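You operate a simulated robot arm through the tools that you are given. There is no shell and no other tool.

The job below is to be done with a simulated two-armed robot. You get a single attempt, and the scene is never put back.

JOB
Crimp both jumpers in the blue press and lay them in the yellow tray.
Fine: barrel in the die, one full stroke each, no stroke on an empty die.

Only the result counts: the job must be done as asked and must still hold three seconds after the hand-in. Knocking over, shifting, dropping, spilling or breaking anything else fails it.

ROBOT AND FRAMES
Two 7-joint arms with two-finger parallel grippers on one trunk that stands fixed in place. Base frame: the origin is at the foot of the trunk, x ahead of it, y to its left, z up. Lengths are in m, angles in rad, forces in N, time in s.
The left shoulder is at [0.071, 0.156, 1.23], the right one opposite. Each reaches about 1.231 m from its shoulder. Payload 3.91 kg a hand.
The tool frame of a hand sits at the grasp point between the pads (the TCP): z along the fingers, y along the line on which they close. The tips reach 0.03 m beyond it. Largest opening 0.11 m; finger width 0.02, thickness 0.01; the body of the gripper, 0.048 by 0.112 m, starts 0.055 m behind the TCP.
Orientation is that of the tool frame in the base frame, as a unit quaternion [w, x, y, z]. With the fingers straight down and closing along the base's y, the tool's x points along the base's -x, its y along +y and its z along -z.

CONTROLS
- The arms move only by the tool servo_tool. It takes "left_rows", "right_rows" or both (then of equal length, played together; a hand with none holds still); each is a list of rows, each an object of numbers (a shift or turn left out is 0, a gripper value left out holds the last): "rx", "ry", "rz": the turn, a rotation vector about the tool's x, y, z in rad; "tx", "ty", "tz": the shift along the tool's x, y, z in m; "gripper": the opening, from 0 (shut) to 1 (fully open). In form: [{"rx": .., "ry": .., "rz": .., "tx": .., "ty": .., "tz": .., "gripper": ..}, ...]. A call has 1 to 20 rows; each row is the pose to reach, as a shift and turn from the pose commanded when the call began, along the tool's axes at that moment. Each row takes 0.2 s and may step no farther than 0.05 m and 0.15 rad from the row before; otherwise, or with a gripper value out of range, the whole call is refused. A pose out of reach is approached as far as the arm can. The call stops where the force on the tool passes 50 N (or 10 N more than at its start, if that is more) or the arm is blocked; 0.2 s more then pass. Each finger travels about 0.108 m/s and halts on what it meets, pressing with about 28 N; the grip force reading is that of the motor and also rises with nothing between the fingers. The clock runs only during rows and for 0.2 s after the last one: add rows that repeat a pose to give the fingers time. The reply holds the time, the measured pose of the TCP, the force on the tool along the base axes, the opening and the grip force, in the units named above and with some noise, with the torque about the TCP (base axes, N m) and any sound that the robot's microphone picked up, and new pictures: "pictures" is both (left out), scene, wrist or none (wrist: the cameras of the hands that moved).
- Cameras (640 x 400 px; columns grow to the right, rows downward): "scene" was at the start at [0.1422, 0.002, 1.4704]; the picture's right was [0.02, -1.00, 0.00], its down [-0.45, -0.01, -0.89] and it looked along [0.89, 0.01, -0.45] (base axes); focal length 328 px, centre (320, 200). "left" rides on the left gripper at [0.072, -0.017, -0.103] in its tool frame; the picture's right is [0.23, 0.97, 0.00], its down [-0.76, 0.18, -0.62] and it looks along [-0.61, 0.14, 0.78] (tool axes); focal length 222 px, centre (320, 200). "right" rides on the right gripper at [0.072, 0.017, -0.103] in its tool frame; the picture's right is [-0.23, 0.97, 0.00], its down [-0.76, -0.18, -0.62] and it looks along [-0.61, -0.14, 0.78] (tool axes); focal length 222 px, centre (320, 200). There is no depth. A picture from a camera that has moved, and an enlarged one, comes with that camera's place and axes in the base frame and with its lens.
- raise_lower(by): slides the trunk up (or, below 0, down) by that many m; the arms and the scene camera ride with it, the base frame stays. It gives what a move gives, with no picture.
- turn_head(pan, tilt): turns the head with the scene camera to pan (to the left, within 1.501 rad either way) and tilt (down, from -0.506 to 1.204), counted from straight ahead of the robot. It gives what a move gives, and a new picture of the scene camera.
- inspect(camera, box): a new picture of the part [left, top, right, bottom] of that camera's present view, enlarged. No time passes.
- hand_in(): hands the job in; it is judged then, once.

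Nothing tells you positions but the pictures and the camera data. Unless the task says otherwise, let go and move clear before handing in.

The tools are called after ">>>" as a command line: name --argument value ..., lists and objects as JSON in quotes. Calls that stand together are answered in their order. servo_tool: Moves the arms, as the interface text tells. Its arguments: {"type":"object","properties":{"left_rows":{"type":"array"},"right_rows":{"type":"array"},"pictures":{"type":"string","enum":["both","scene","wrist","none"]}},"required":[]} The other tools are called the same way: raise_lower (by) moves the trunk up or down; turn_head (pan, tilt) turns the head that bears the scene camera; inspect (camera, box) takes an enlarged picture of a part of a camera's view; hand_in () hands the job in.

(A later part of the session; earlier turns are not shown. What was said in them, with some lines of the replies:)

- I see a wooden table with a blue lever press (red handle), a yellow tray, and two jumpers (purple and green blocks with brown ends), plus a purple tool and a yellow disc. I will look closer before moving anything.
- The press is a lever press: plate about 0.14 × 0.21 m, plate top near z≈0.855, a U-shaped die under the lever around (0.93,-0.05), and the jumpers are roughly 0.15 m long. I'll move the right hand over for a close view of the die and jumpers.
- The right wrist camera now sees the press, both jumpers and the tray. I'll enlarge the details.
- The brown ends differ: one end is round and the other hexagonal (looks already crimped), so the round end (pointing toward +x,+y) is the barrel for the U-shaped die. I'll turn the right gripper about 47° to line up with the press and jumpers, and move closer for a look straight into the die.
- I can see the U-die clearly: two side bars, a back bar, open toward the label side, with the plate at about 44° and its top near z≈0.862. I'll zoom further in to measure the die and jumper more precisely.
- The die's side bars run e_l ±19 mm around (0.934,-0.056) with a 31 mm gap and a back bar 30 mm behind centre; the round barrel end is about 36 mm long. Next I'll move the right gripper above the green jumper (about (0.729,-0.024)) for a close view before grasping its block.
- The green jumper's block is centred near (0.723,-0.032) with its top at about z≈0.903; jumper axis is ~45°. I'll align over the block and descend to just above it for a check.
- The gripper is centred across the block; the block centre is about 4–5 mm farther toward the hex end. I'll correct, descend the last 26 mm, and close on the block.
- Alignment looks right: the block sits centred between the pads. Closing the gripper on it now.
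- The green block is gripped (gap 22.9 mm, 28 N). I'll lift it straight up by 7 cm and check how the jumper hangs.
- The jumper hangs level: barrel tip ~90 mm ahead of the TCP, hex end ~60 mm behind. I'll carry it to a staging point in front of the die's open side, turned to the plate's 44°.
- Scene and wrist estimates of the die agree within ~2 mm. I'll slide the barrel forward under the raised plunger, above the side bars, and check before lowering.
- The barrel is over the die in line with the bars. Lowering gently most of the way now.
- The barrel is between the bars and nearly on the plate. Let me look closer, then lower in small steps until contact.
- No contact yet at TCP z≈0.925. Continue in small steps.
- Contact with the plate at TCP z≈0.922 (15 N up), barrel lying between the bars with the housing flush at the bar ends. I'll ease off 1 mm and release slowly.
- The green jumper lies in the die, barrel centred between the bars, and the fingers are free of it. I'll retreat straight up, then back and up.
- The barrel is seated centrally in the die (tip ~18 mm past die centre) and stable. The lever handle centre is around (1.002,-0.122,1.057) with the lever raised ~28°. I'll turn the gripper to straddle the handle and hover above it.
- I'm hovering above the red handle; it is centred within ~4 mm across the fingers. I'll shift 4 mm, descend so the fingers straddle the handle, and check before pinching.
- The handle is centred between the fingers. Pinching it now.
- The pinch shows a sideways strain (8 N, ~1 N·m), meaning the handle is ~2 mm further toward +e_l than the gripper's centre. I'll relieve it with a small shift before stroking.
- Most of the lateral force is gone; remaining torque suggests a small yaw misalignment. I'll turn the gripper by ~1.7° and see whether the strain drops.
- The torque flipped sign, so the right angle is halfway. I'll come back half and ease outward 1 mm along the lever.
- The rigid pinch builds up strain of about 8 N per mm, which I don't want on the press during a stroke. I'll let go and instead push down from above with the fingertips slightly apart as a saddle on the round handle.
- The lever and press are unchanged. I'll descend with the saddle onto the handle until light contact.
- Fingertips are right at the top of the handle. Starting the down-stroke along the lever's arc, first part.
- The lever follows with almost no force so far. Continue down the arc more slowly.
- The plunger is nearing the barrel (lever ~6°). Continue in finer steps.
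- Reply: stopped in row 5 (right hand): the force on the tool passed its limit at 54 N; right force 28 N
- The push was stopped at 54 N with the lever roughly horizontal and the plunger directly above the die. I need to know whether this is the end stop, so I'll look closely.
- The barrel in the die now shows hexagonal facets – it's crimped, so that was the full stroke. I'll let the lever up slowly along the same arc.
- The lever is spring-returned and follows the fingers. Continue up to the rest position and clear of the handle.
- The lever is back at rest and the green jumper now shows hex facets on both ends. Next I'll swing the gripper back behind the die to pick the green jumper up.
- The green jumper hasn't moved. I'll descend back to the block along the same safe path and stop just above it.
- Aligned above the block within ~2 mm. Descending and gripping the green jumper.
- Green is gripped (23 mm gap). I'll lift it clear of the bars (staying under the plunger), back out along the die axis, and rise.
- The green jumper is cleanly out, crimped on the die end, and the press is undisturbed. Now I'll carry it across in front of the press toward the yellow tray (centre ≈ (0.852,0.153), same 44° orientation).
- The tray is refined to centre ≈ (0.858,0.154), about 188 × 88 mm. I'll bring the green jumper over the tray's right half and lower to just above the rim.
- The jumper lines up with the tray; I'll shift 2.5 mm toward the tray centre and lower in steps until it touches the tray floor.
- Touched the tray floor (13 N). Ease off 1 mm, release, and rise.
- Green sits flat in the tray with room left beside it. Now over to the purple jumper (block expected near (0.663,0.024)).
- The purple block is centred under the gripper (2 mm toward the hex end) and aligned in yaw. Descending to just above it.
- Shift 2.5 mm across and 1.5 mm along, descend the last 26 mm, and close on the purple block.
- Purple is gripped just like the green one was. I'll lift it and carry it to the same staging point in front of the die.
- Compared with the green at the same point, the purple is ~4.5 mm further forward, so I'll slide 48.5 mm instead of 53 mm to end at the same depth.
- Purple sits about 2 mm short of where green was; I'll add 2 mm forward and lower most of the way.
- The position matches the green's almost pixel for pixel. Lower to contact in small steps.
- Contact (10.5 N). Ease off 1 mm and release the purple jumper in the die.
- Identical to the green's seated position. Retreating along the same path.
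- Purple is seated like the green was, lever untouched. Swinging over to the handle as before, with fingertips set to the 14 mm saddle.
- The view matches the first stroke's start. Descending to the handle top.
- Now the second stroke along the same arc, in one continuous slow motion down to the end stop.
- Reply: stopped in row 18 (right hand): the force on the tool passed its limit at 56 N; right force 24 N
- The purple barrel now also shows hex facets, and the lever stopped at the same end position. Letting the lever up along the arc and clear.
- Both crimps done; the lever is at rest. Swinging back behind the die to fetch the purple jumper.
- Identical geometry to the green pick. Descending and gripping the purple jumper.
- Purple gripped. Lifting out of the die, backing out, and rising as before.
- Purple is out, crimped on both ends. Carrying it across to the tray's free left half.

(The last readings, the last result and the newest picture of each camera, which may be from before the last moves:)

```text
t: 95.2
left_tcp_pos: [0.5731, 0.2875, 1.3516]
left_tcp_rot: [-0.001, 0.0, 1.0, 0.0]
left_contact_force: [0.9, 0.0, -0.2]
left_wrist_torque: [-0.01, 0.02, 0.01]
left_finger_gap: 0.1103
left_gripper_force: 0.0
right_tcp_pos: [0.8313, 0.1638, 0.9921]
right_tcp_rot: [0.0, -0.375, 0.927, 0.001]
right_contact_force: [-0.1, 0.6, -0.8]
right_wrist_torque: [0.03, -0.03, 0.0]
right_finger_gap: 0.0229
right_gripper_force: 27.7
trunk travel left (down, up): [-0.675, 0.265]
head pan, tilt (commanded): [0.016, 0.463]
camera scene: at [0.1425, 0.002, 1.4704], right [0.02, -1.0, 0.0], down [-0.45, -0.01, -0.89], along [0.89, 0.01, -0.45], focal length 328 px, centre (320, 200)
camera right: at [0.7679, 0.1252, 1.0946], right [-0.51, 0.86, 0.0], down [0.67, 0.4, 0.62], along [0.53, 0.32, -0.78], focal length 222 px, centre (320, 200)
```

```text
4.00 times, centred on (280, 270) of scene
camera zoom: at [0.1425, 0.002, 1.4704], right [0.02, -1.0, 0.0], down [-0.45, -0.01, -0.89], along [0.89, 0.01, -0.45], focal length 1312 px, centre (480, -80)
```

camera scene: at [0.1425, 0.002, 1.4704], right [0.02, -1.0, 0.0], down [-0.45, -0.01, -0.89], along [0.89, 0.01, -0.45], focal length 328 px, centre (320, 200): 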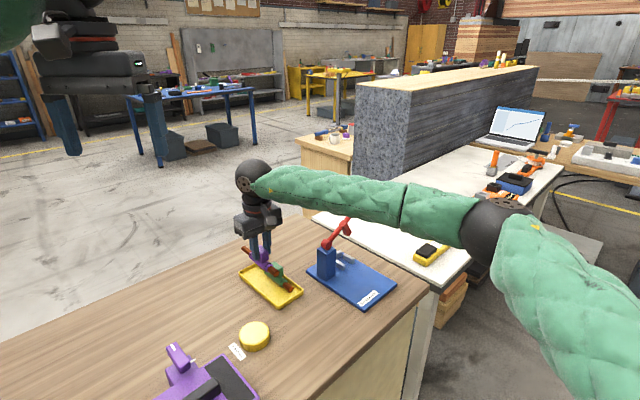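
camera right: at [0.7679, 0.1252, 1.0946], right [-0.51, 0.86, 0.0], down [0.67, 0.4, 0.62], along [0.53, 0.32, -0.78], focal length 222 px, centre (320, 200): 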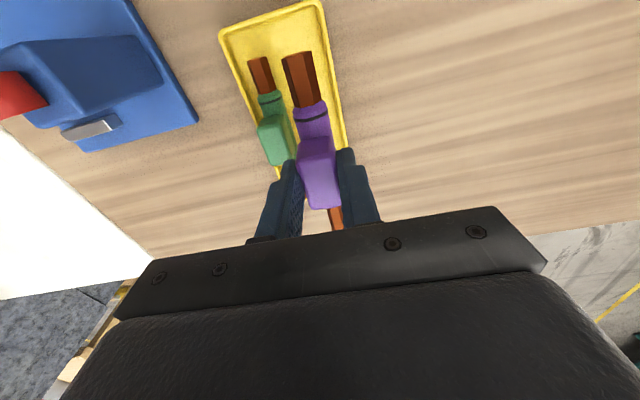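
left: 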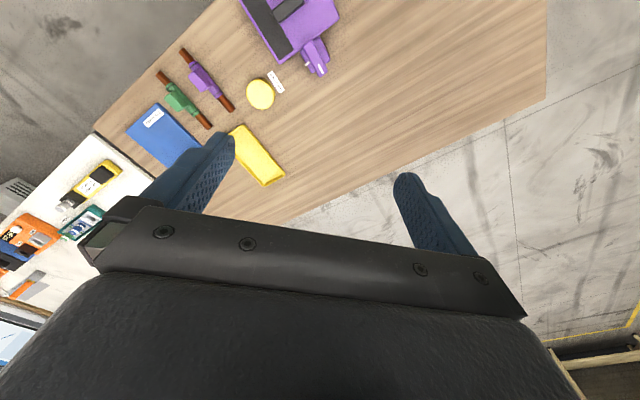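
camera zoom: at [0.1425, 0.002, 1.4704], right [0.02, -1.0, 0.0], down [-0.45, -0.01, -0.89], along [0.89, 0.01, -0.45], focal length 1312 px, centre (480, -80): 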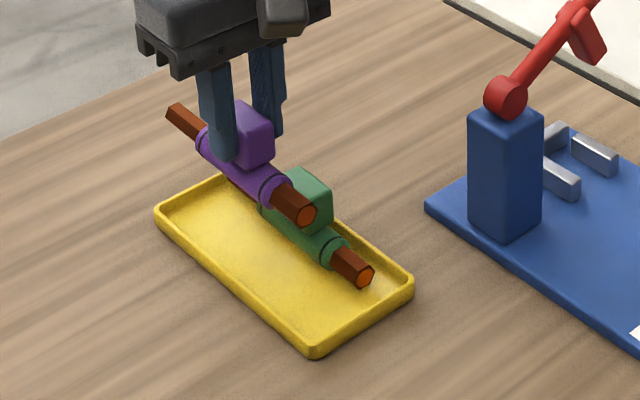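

I'll shift 3 mm toward the tray centre so the purple clears the side wall, lower further, and check the spacing to the green block.

>>> servo_tool --right_rows '[{"ty": -0.0015, "tz": 0.01, "gripper": 0.0}, {"ty": -0.003, "tz": 0.022, "gripper": 0.0}, {"ty": -0.003, "tz": 0.034, "gripper": 0.0}, {"ty": -0.003, "tz": 0.042, "gripper": 0.0}, {"ty": -0.003, "tz": 0.042, "gripper": 0.0}]' --pictures "both"

>>> inspect --camera "right" --box '[220, 40, 400, 240]'

>>> inspect --camera "scene" --box '[230, 235, 320, 315]'

```text
t: 96.4
left_tcp_pos: [0.5734, 0.2876, 1.351]
left_tcp_rot: [0.0, -0.001, 1.0, 0.0]
left_contact_force: [-0.7, -0.2, -0.3]
left_wrist_torque: [-0.01, 0.0, -0.02]
left_finger_gap: 0.1098
left_gripper_force: 0.0
right_tcp_pos: [0.8346, 0.1588, 0.9491]
right_tcp_rot: [0.0, -0.374, 0.927, 0.002]
right_contact_force: [0.2, 0.4, -0.7]
right_wrist_torque: [0.0, 0.01, -0.01]
right_finger_gap: 0.0229
right_gripper_force: 27.5
trunk travel left (down, up): [-0.675, 0.265]
head pan, tilt (commanded): [0.016, 0.463]
camera scene: at [0.1422, 0.0023, 1.4704], right [0.02, -1.0, 0.0], down [-0.45, -0.01, -0.89], along [0.89, 0.01, -0.45], focal length 328 px, centre (320, 200)
camera right: at [0.7702, 0.1217, 1.0528], right [-0.51, 0.86, 0.0], down [0.67, 0.4, 0.62], along [0.53, 0.32, -0.78], focal length 222 px, centre (320, 200)
```

scene: 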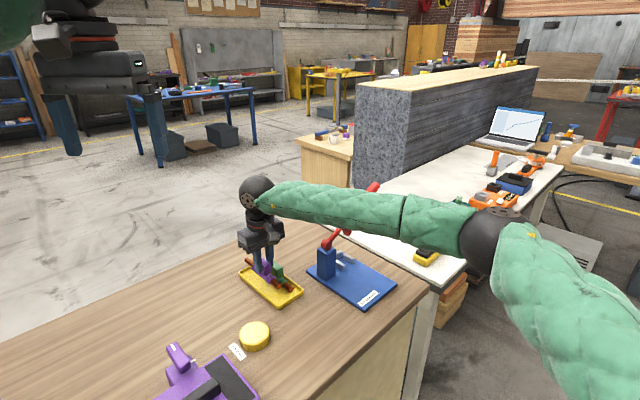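
right: 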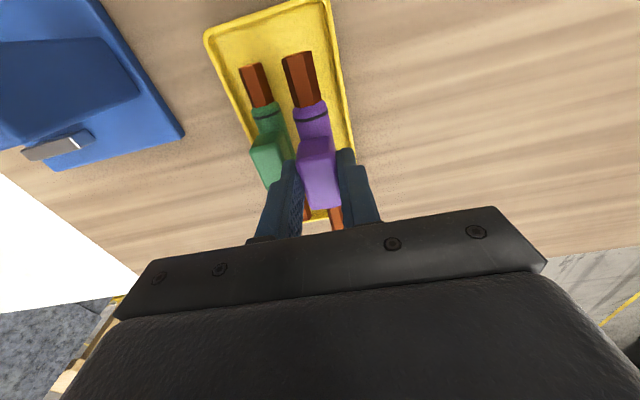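

```text
2.00 times, centred on (310, 140) of right
camera zoom: at [0.7702, 0.1217, 1.0528], right [-0.51, 0.86, 0.0], down [0.67, 0.4, 0.62], along [0.53, 0.32, -0.78], focal length 444 px, centre (340, 320)
```

zoom: 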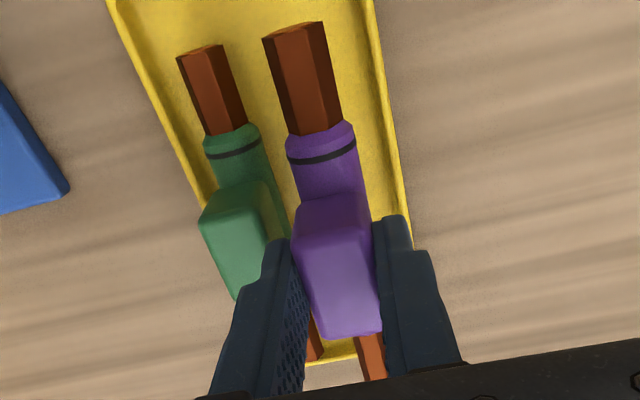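

```text
5.00 times, centred on (275, 275) of scene
camera zoom: at [0.1422, 0.0023, 1.4704], right [0.02, -1.0, 0.0], down [-0.45, -0.01, -0.89], along [0.89, 0.01, -0.45], focal length 1640 px, centre (545, -175)
```

zoom: 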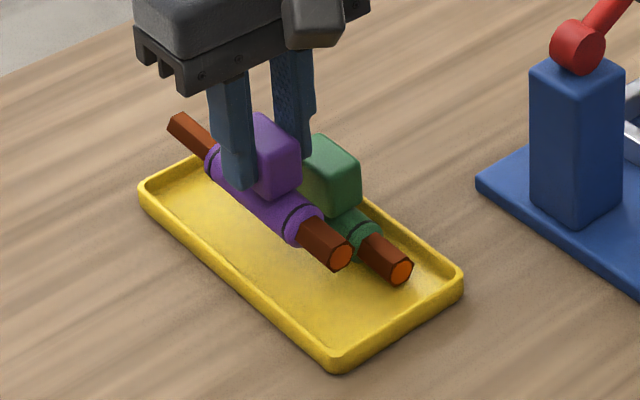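

>>> inspect --camera "right" --box '[255, 110, 345, 200]'

>>> inspect --camera "scene" --box '[250, 245, 310, 300]'

>>> inspect --camera "left" --box '[140, 60, 380, 220]'

```text
4.44 times, centred on (300, 155) of right
camera zoom: at [0.7702, 0.1217, 1.0528], right [-0.51, 0.86, 0.0], down [0.67, 0.4, 0.62], along [0.53, 0.32, -0.78], focal length 987 px, centre (409, 400)
```

zoom: 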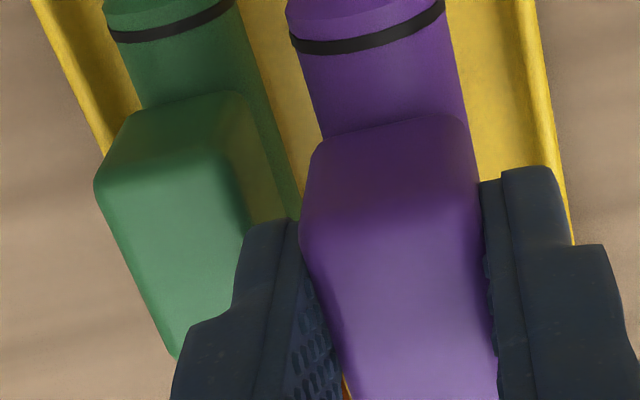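

```text
7.27 times, centred on (280, 272) of scene
camera zoom: at [0.1422, 0.0023, 1.4704], right [0.02, -1.0, 0.0], down [-0.45, -0.01, -0.89], along [0.89, 0.01, -0.45], focal length 2386 px, centre (611, -327)
```

zoom: 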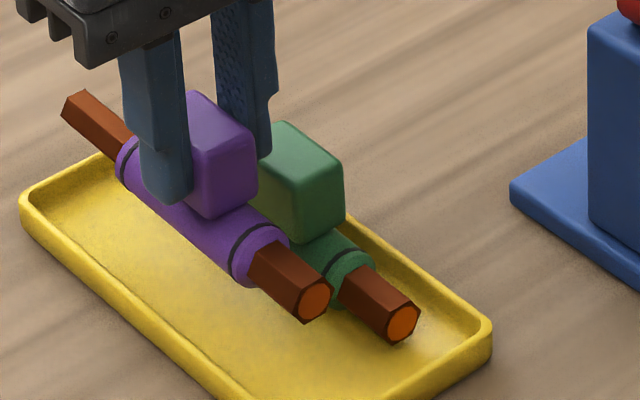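

```text
2.50 times, centred on (260, 140) of left
camera zoom: at [0.4997, 0.2712, 1.4542], right [-0.23, 0.97, 0.0], down [0.76, 0.18, 0.62], along [0.61, 0.14, -0.78], focal length 555 px, centre (470, 350)
```

zoom: 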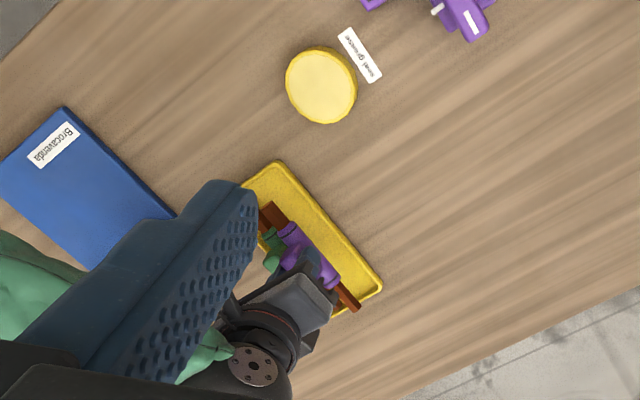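

The gripper finger clears the green block by about 4 mm and the wall by about 7 mm; I'll shift 2 mm toward the wall to balance and lower.

>>> servo_tool --right_rows '[{"ty": 0.002, "tz": 0.004, "gripper": 0.0}, {"ty": 0.002, "tz": 0.012, "gripper": 0.0}, {"ty": 0.002, "tz": 0.02, "gripper": 0.0}, {"ty": 0.002, "tz": 0.028, "gripper": 0.0}, {"ty": 0.002, "tz": 0.03, "gripper": 0.0}, {"ty": 0.002, "tz": 0.03, "gripper": 0.0}]' --pictures "both"

>>> inspect --camera "right" --box '[255, 90, 365, 200]'

>>> inspect --camera "scene" --box '[240, 245, 310, 310]'

```text
t: 97.8
left_tcp_pos: [0.5732, 0.2871, 1.3516]
left_tcp_rot: [-0.001, -0.001, 1.0, 0.0]
left_contact_force: [0.2, 0.1, -0.1]
left_wrist_torque: [0.0, -0.02, -0.02]
left_finger_gap: 0.11
left_gripper_force: 0.0
right_tcp_pos: [0.8322, 0.1604, 0.9192]
right_tcp_rot: [-0.001, -0.374, 0.927, 0.002]
right_contact_force: [0.1, 0.1, 0.5]
right_wrist_torque: [-0.01, -0.01, 0.01]
right_finger_gap: 0.023
right_gripper_force: 28.1
trunk travel left (down, up): [-0.675, 0.265]
head pan, tilt (commanded): [0.016, 0.463]
camera scene: at [0.1423, 0.0023, 1.4704], right [0.02, -1.0, 0.0], down [-0.45, -0.01, -0.89], along [0.89, 0.01, -0.45], focal length 328 px, centre (320, 200)
camera right: at [0.7691, 0.1228, 1.0228], right [-0.51, 0.86, 0.0], down [0.67, 0.4, 0.62], along [0.53, 0.32, -0.78], focal length 222 px, centre (320, 200)
```

scene: 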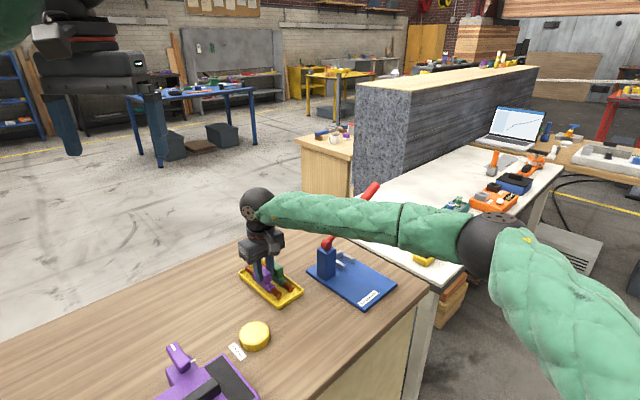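
right: 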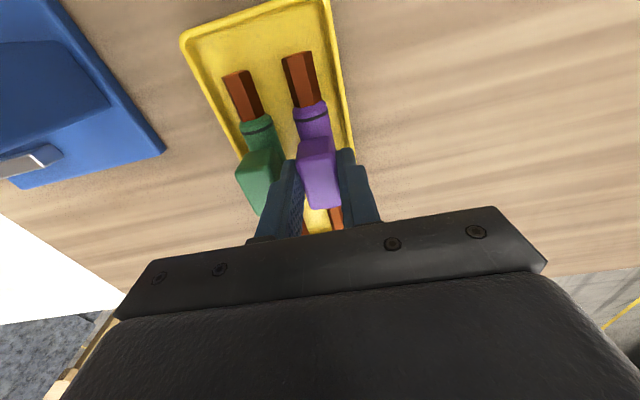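

```text
3.64 times, centred on (310, 145) of right
camera zoom: at [0.7691, 0.1228, 1.0228], right [-0.51, 0.86, 0.0], down [0.67, 0.4, 0.62], along [0.53, 0.32, -0.78], focal length 808 px, centre (356, 400)
```

zoom: 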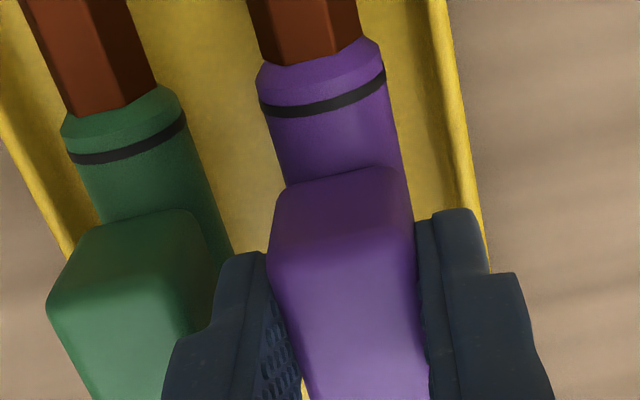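

```text
6.15 times, centred on (275, 278) of scene
camera zoom: at [0.1423, 0.0023, 1.4704], right [0.02, -1.0, 0.0], down [-0.45, -0.01, -0.89], along [0.89, 0.01, -0.45], focal length 2019 px, centre (597, -277)
```

zoom: 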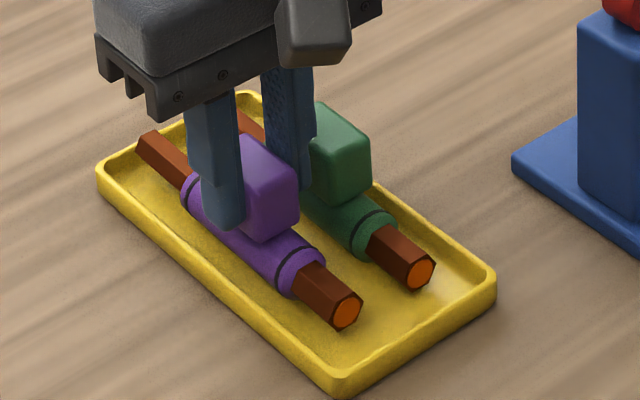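

Finger, blocks and walls all clear. Lowering the last few millimetres to the tray floor.

>>> servo_tool --right_rows '[{"tz": 0.001, "gripper": 0.0}, {"tz": 0.002, "gripper": 0.0}, {"tz": 0.003, "gripper": 0.0}, {"tz": 0.003, "gripper": 0.0}]' --pictures "none"

>>> servo_tool --right_rows '[{"tz": 0.0007, "gripper": 0.0}, {"tz": 0.0014, "gripper": 0.0}, {"tz": 0.002, "gripper": 0.0}, {"tz": 0.002, "gripper": 0.0}]' --pictures "none"

```text
t: 98.8
left_tcp_pos: [0.5729, 0.2881, 1.3509]
left_tcp_rot: [0.001, 0.0, 1.0, 0.0]
left_contact_force: [-0.8, -0.2, 0.5]
left_wrist_torque: [-0.02, 0.02, -0.01]
left_finger_gap: 0.1098
left_gripper_force: 0.0
right_tcp_pos: [0.8327, 0.1609, 0.916]
right_tcp_rot: [-0.001, -0.375, 0.927, 0.002]
right_contact_force: [0.0, 0.3, -0.7]
right_wrist_torque: [-0.03, 0.02, -0.02]
right_finger_gap: 0.0229
right_gripper_force: 28.1
trunk travel left (down, up): [-0.675, 0.265]
head pan, tilt (commanded): [0.016, 0.463]
```

```text
t: 99.8
left_tcp_pos: [0.5728, 0.2877, 1.3519]
left_tcp_rot: [0.0, -0.001, 1.0, 0.0]
left_contact_force: [0.1, -0.2, 0.7]
left_wrist_torque: [-0.05, 0.01, -0.01]
left_finger_gap: 0.1101
left_gripper_force: 0.0
right_tcp_pos: [0.8334, 0.1606, 0.9157]
right_tcp_rot: [0.0, -0.375, 0.927, 0.002]
right_contact_force: [0.9, 0.3, 3.9]
right_wrist_torque: [-0.07, -0.11, 0.01]
right_finger_gap: 0.023
right_gripper_force: 28.1
trunk travel left (down, up): [-0.675, 0.265]
head pan, tilt (commanded): [0.016, 0.463]
```

Just touching (4 N). Releasing with only a small opening (27.5 mm) so the finger stays off the green block, then rising straight up.

>>> servo_tool --right_rows '[{"gripper": 0.225}, {"gripper": 0.25}, {"gripper": 0.25}, {"gripper": 0.25}, {"tz": -0.005, "gripper": 0.25}, {"tz": -0.012, "gripper": 0.25}, {"tz": -0.022, "gripper": 0.25}, {"tz": -0.035, "gripper": 0.25}]' --pictures "both"

>>> inspect --camera "scene" --box '[230, 240, 320, 315]'

>>> inspect --camera "right" --box '[220, 20, 400, 220]'

```text
t: 101.6
left_tcp_pos: [0.573, 0.2888, 1.3528]
left_tcp_rot: [0.0, 0.0, 1.0, 0.0]
left_contact_force: [0.0, 0.1, 0.0]
left_wrist_torque: [0.01, 0.01, -0.02]
left_finger_gap: 0.1099
left_gripper_force: 0.1
right_tcp_pos: [0.8334, 0.161, 0.9495]
right_tcp_rot: [0.0, -0.375, 0.927, 0.001]
right_contact_force: [0.3, -0.1, 0.0]
right_wrist_torque: [-0.01, -0.04, -0.02]
right_finger_gap: 0.0273
right_gripper_force: 0.0
trunk travel left (down, up): [-0.675, 0.265]
head pan, tilt (commanded): [0.016, 0.463]
camera scene: at [0.1419, 0.0023, 1.4704], right [0.02, -1.0, 0.0], down [-0.45, -0.01, -0.89], along [0.89, 0.01, -0.45], focal length 328 px, centre (320, 200)
camera right: at [0.7683, 0.1238, 1.0529], right [-0.51, 0.86, 0.0], down [0.67, 0.4, 0.62], along [0.53, 0.32, -0.78], focal length 222 px, centre (320, 200)
```

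scene: 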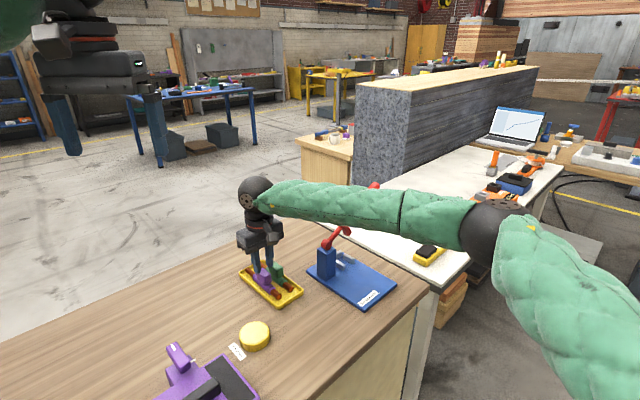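
right: 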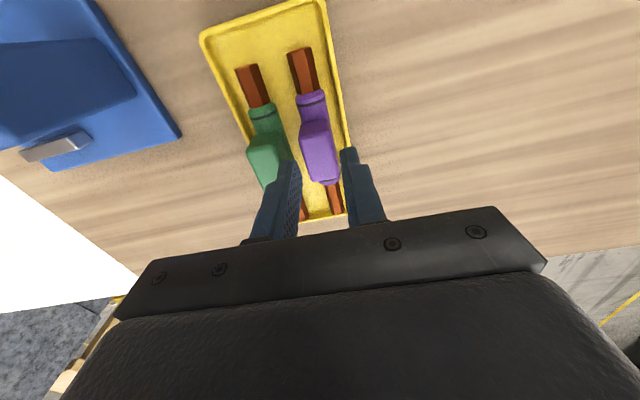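

```text
5.33 times, centred on (275, 278) of scene
camera zoom: at [0.1419, 0.0023, 1.4704], right [0.02, -1.0, 0.0], down [-0.45, -0.01, -0.89], along [0.89, 0.01, -0.45], focal length 1750 px, centre (560, -213)
```

zoom: 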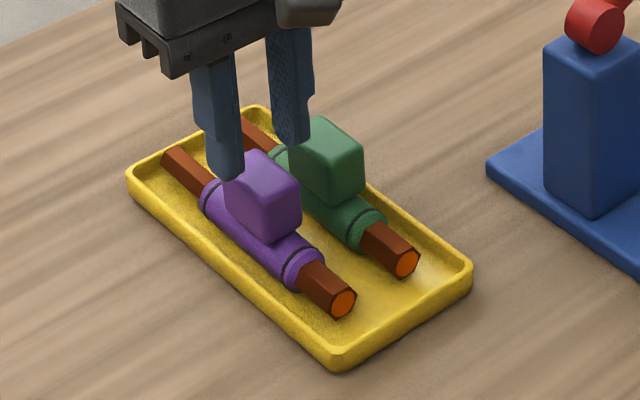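

```text
2.00 times, centred on (310, 120) of right
camera zoom: at [0.7683, 0.1238, 1.0529], right [-0.51, 0.86, 0.0], down [0.67, 0.4, 0.62], along [0.53, 0.32, -0.78], focal length 444 px, centre (340, 360)
```

zoom: 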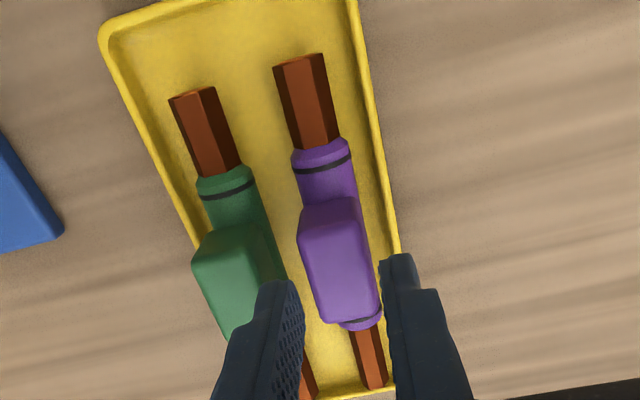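

Both jumpers are lying in the tray, separate and upright. Now I'll raise the hand well clear and take a final look.

>>> servo_tool --right_rows '[{"tz": -0.03}, {"tz": -0.065}, {"tz": -0.105}, {"tz": -0.15}, {"tz": -0.195}, {"tx": 0.03, "tz": -0.225}, {"tx": 0.06, "tz": -0.255}, {"tx": 0.06, "tz": -0.255}]' --pictures "both"

>>> inspect --camera "scene" --box '[220, 170, 410, 320]'

>>> inspect --camera "right" --box '[220, 20, 400, 220]'

>>> inspect --camera "scene" --box '[230, 240, 320, 315]'

```text
t: 103.4
left_tcp_pos: [0.5737, 0.289, 1.3507]
left_tcp_rot: [0.0, -0.001, 1.0, -0.001]
left_contact_force: [-0.1, 0.0, -0.1]
left_wrist_torque: [0.01, -0.04, -0.03]
left_finger_gap: 0.11
left_gripper_force: 0.1
right_tcp_pos: [0.7925, 0.1191, 1.2028]
right_tcp_rot: [-0.001, -0.374, 0.927, 0.001]
right_contact_force: [-0.3, 0.3, -0.6]
right_wrist_torque: [0.01, -0.01, 0.0]
right_finger_gap: 0.0274
right_gripper_force: 0.1
trunk travel left (down, up): [-0.675, 0.265]
head pan, tilt (commanded): [0.016, 0.463]
camera scene: at [0.1431, 0.0033, 1.4703], right [0.02, -1.0, 0.0], down [-0.45, -0.01, -0.89], along [0.89, 0.01, -0.45], focal length 328 px, centre (320, 200)
camera right: at [0.7293, 0.082, 1.3067], right [-0.51, 0.86, 0.0], down [0.67, 0.4, 0.62], along [0.53, 0.32, -0.78], focal length 222 px, centre (320, 200)
```

scene: 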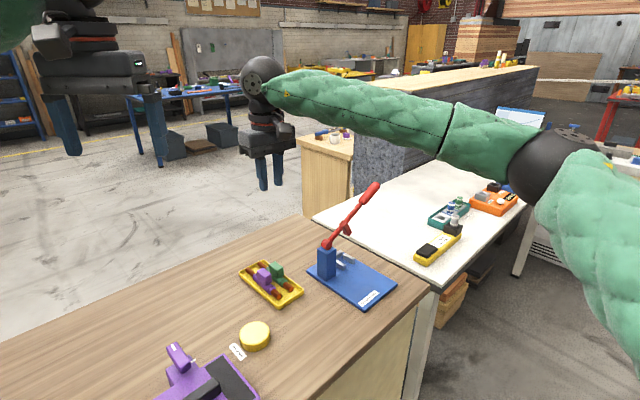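
right: 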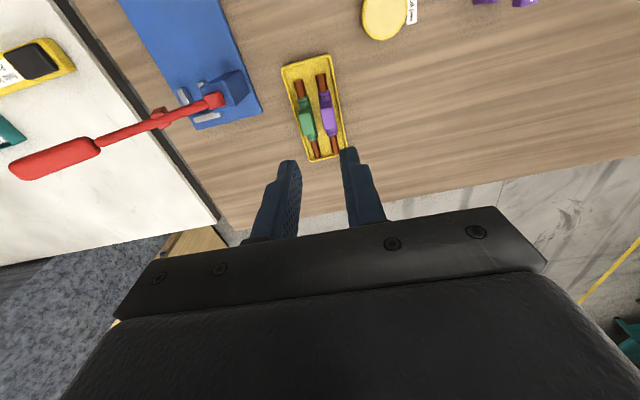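

```text
2.67 times, centred on (315, 245) of scene
camera zoom: at [0.1431, 0.0033, 1.4703], right [0.02, -1.0, 0.0], down [-0.45, -0.01, -0.89], along [0.89, 0.01, -0.45], focal length 875 px, centre (333, 80)
```

zoom: 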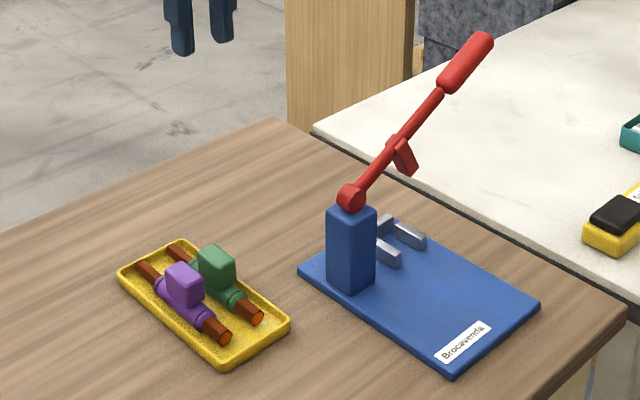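

```text
2.00 times, centred on (310, 120) of right
camera zoom: at [0.7293, 0.082, 1.3067], right [-0.51, 0.86, 0.0], down [0.67, 0.4, 0.62], along [0.53, 0.32, -0.78], focal length 444 px, centre (340, 360)
```

zoom: 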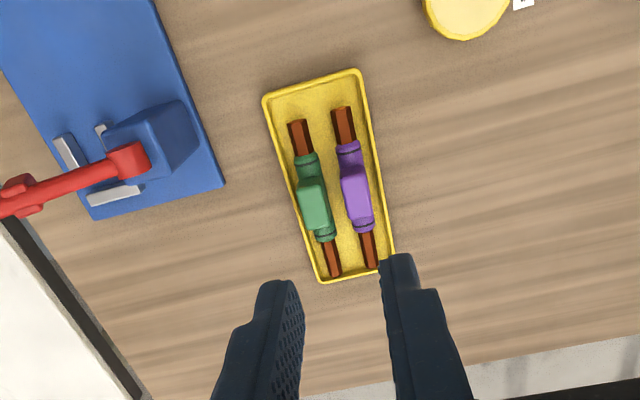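

```text
5.33 times, centred on (275, 278) of scene
camera zoom: at [0.1431, 0.0033, 1.4703], right [0.02, -1.0, 0.0], down [-0.45, -0.01, -0.89], along [0.89, 0.01, -0.45], focal length 1750 px, centre (560, -213)
```

zoom: 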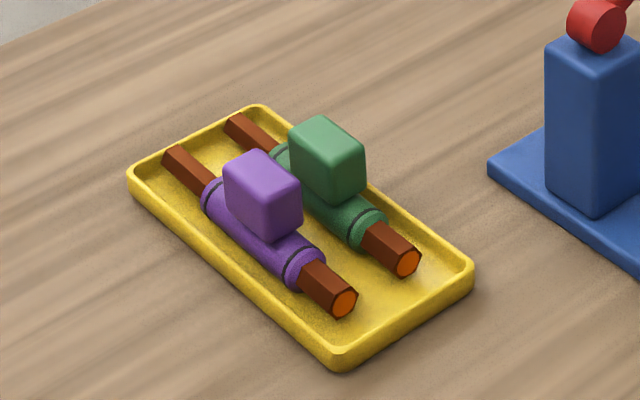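

Both crimped jumpers are flat in the yellow tray, the press is empty with its lever at rest, nothing else looks moved, and both hands are clear. Handing in.

>>> hand_in

```text
The job is handed in.
```

I crimped both jumpers in the blue press and laid them in the yellow tray. I've handed the job in; it hasn't reported a result.

- **Crimping:** I put each jumper's round end in the die and gave it one stroke down to the lever's stop. Each stroke ended at just over 50 N. Afterwards both barrels showed the same hexagonal shape as the other ends. I made no strokes on an empty die.
- **Lever pinch:** Before the first stroke I gripped the handle to pull it, which put about 8–15 N of sideways force on it. I let go and pushed down from above instead. The pictures show no movement of the press.
- **Tray:** The green and purple jumpers lie side by side, block up, clear of each other and the walls.
- **Everything else:** The lever is back at its raised rest position. In the last pictures nothing else appears to have moved, and both hands are clear.
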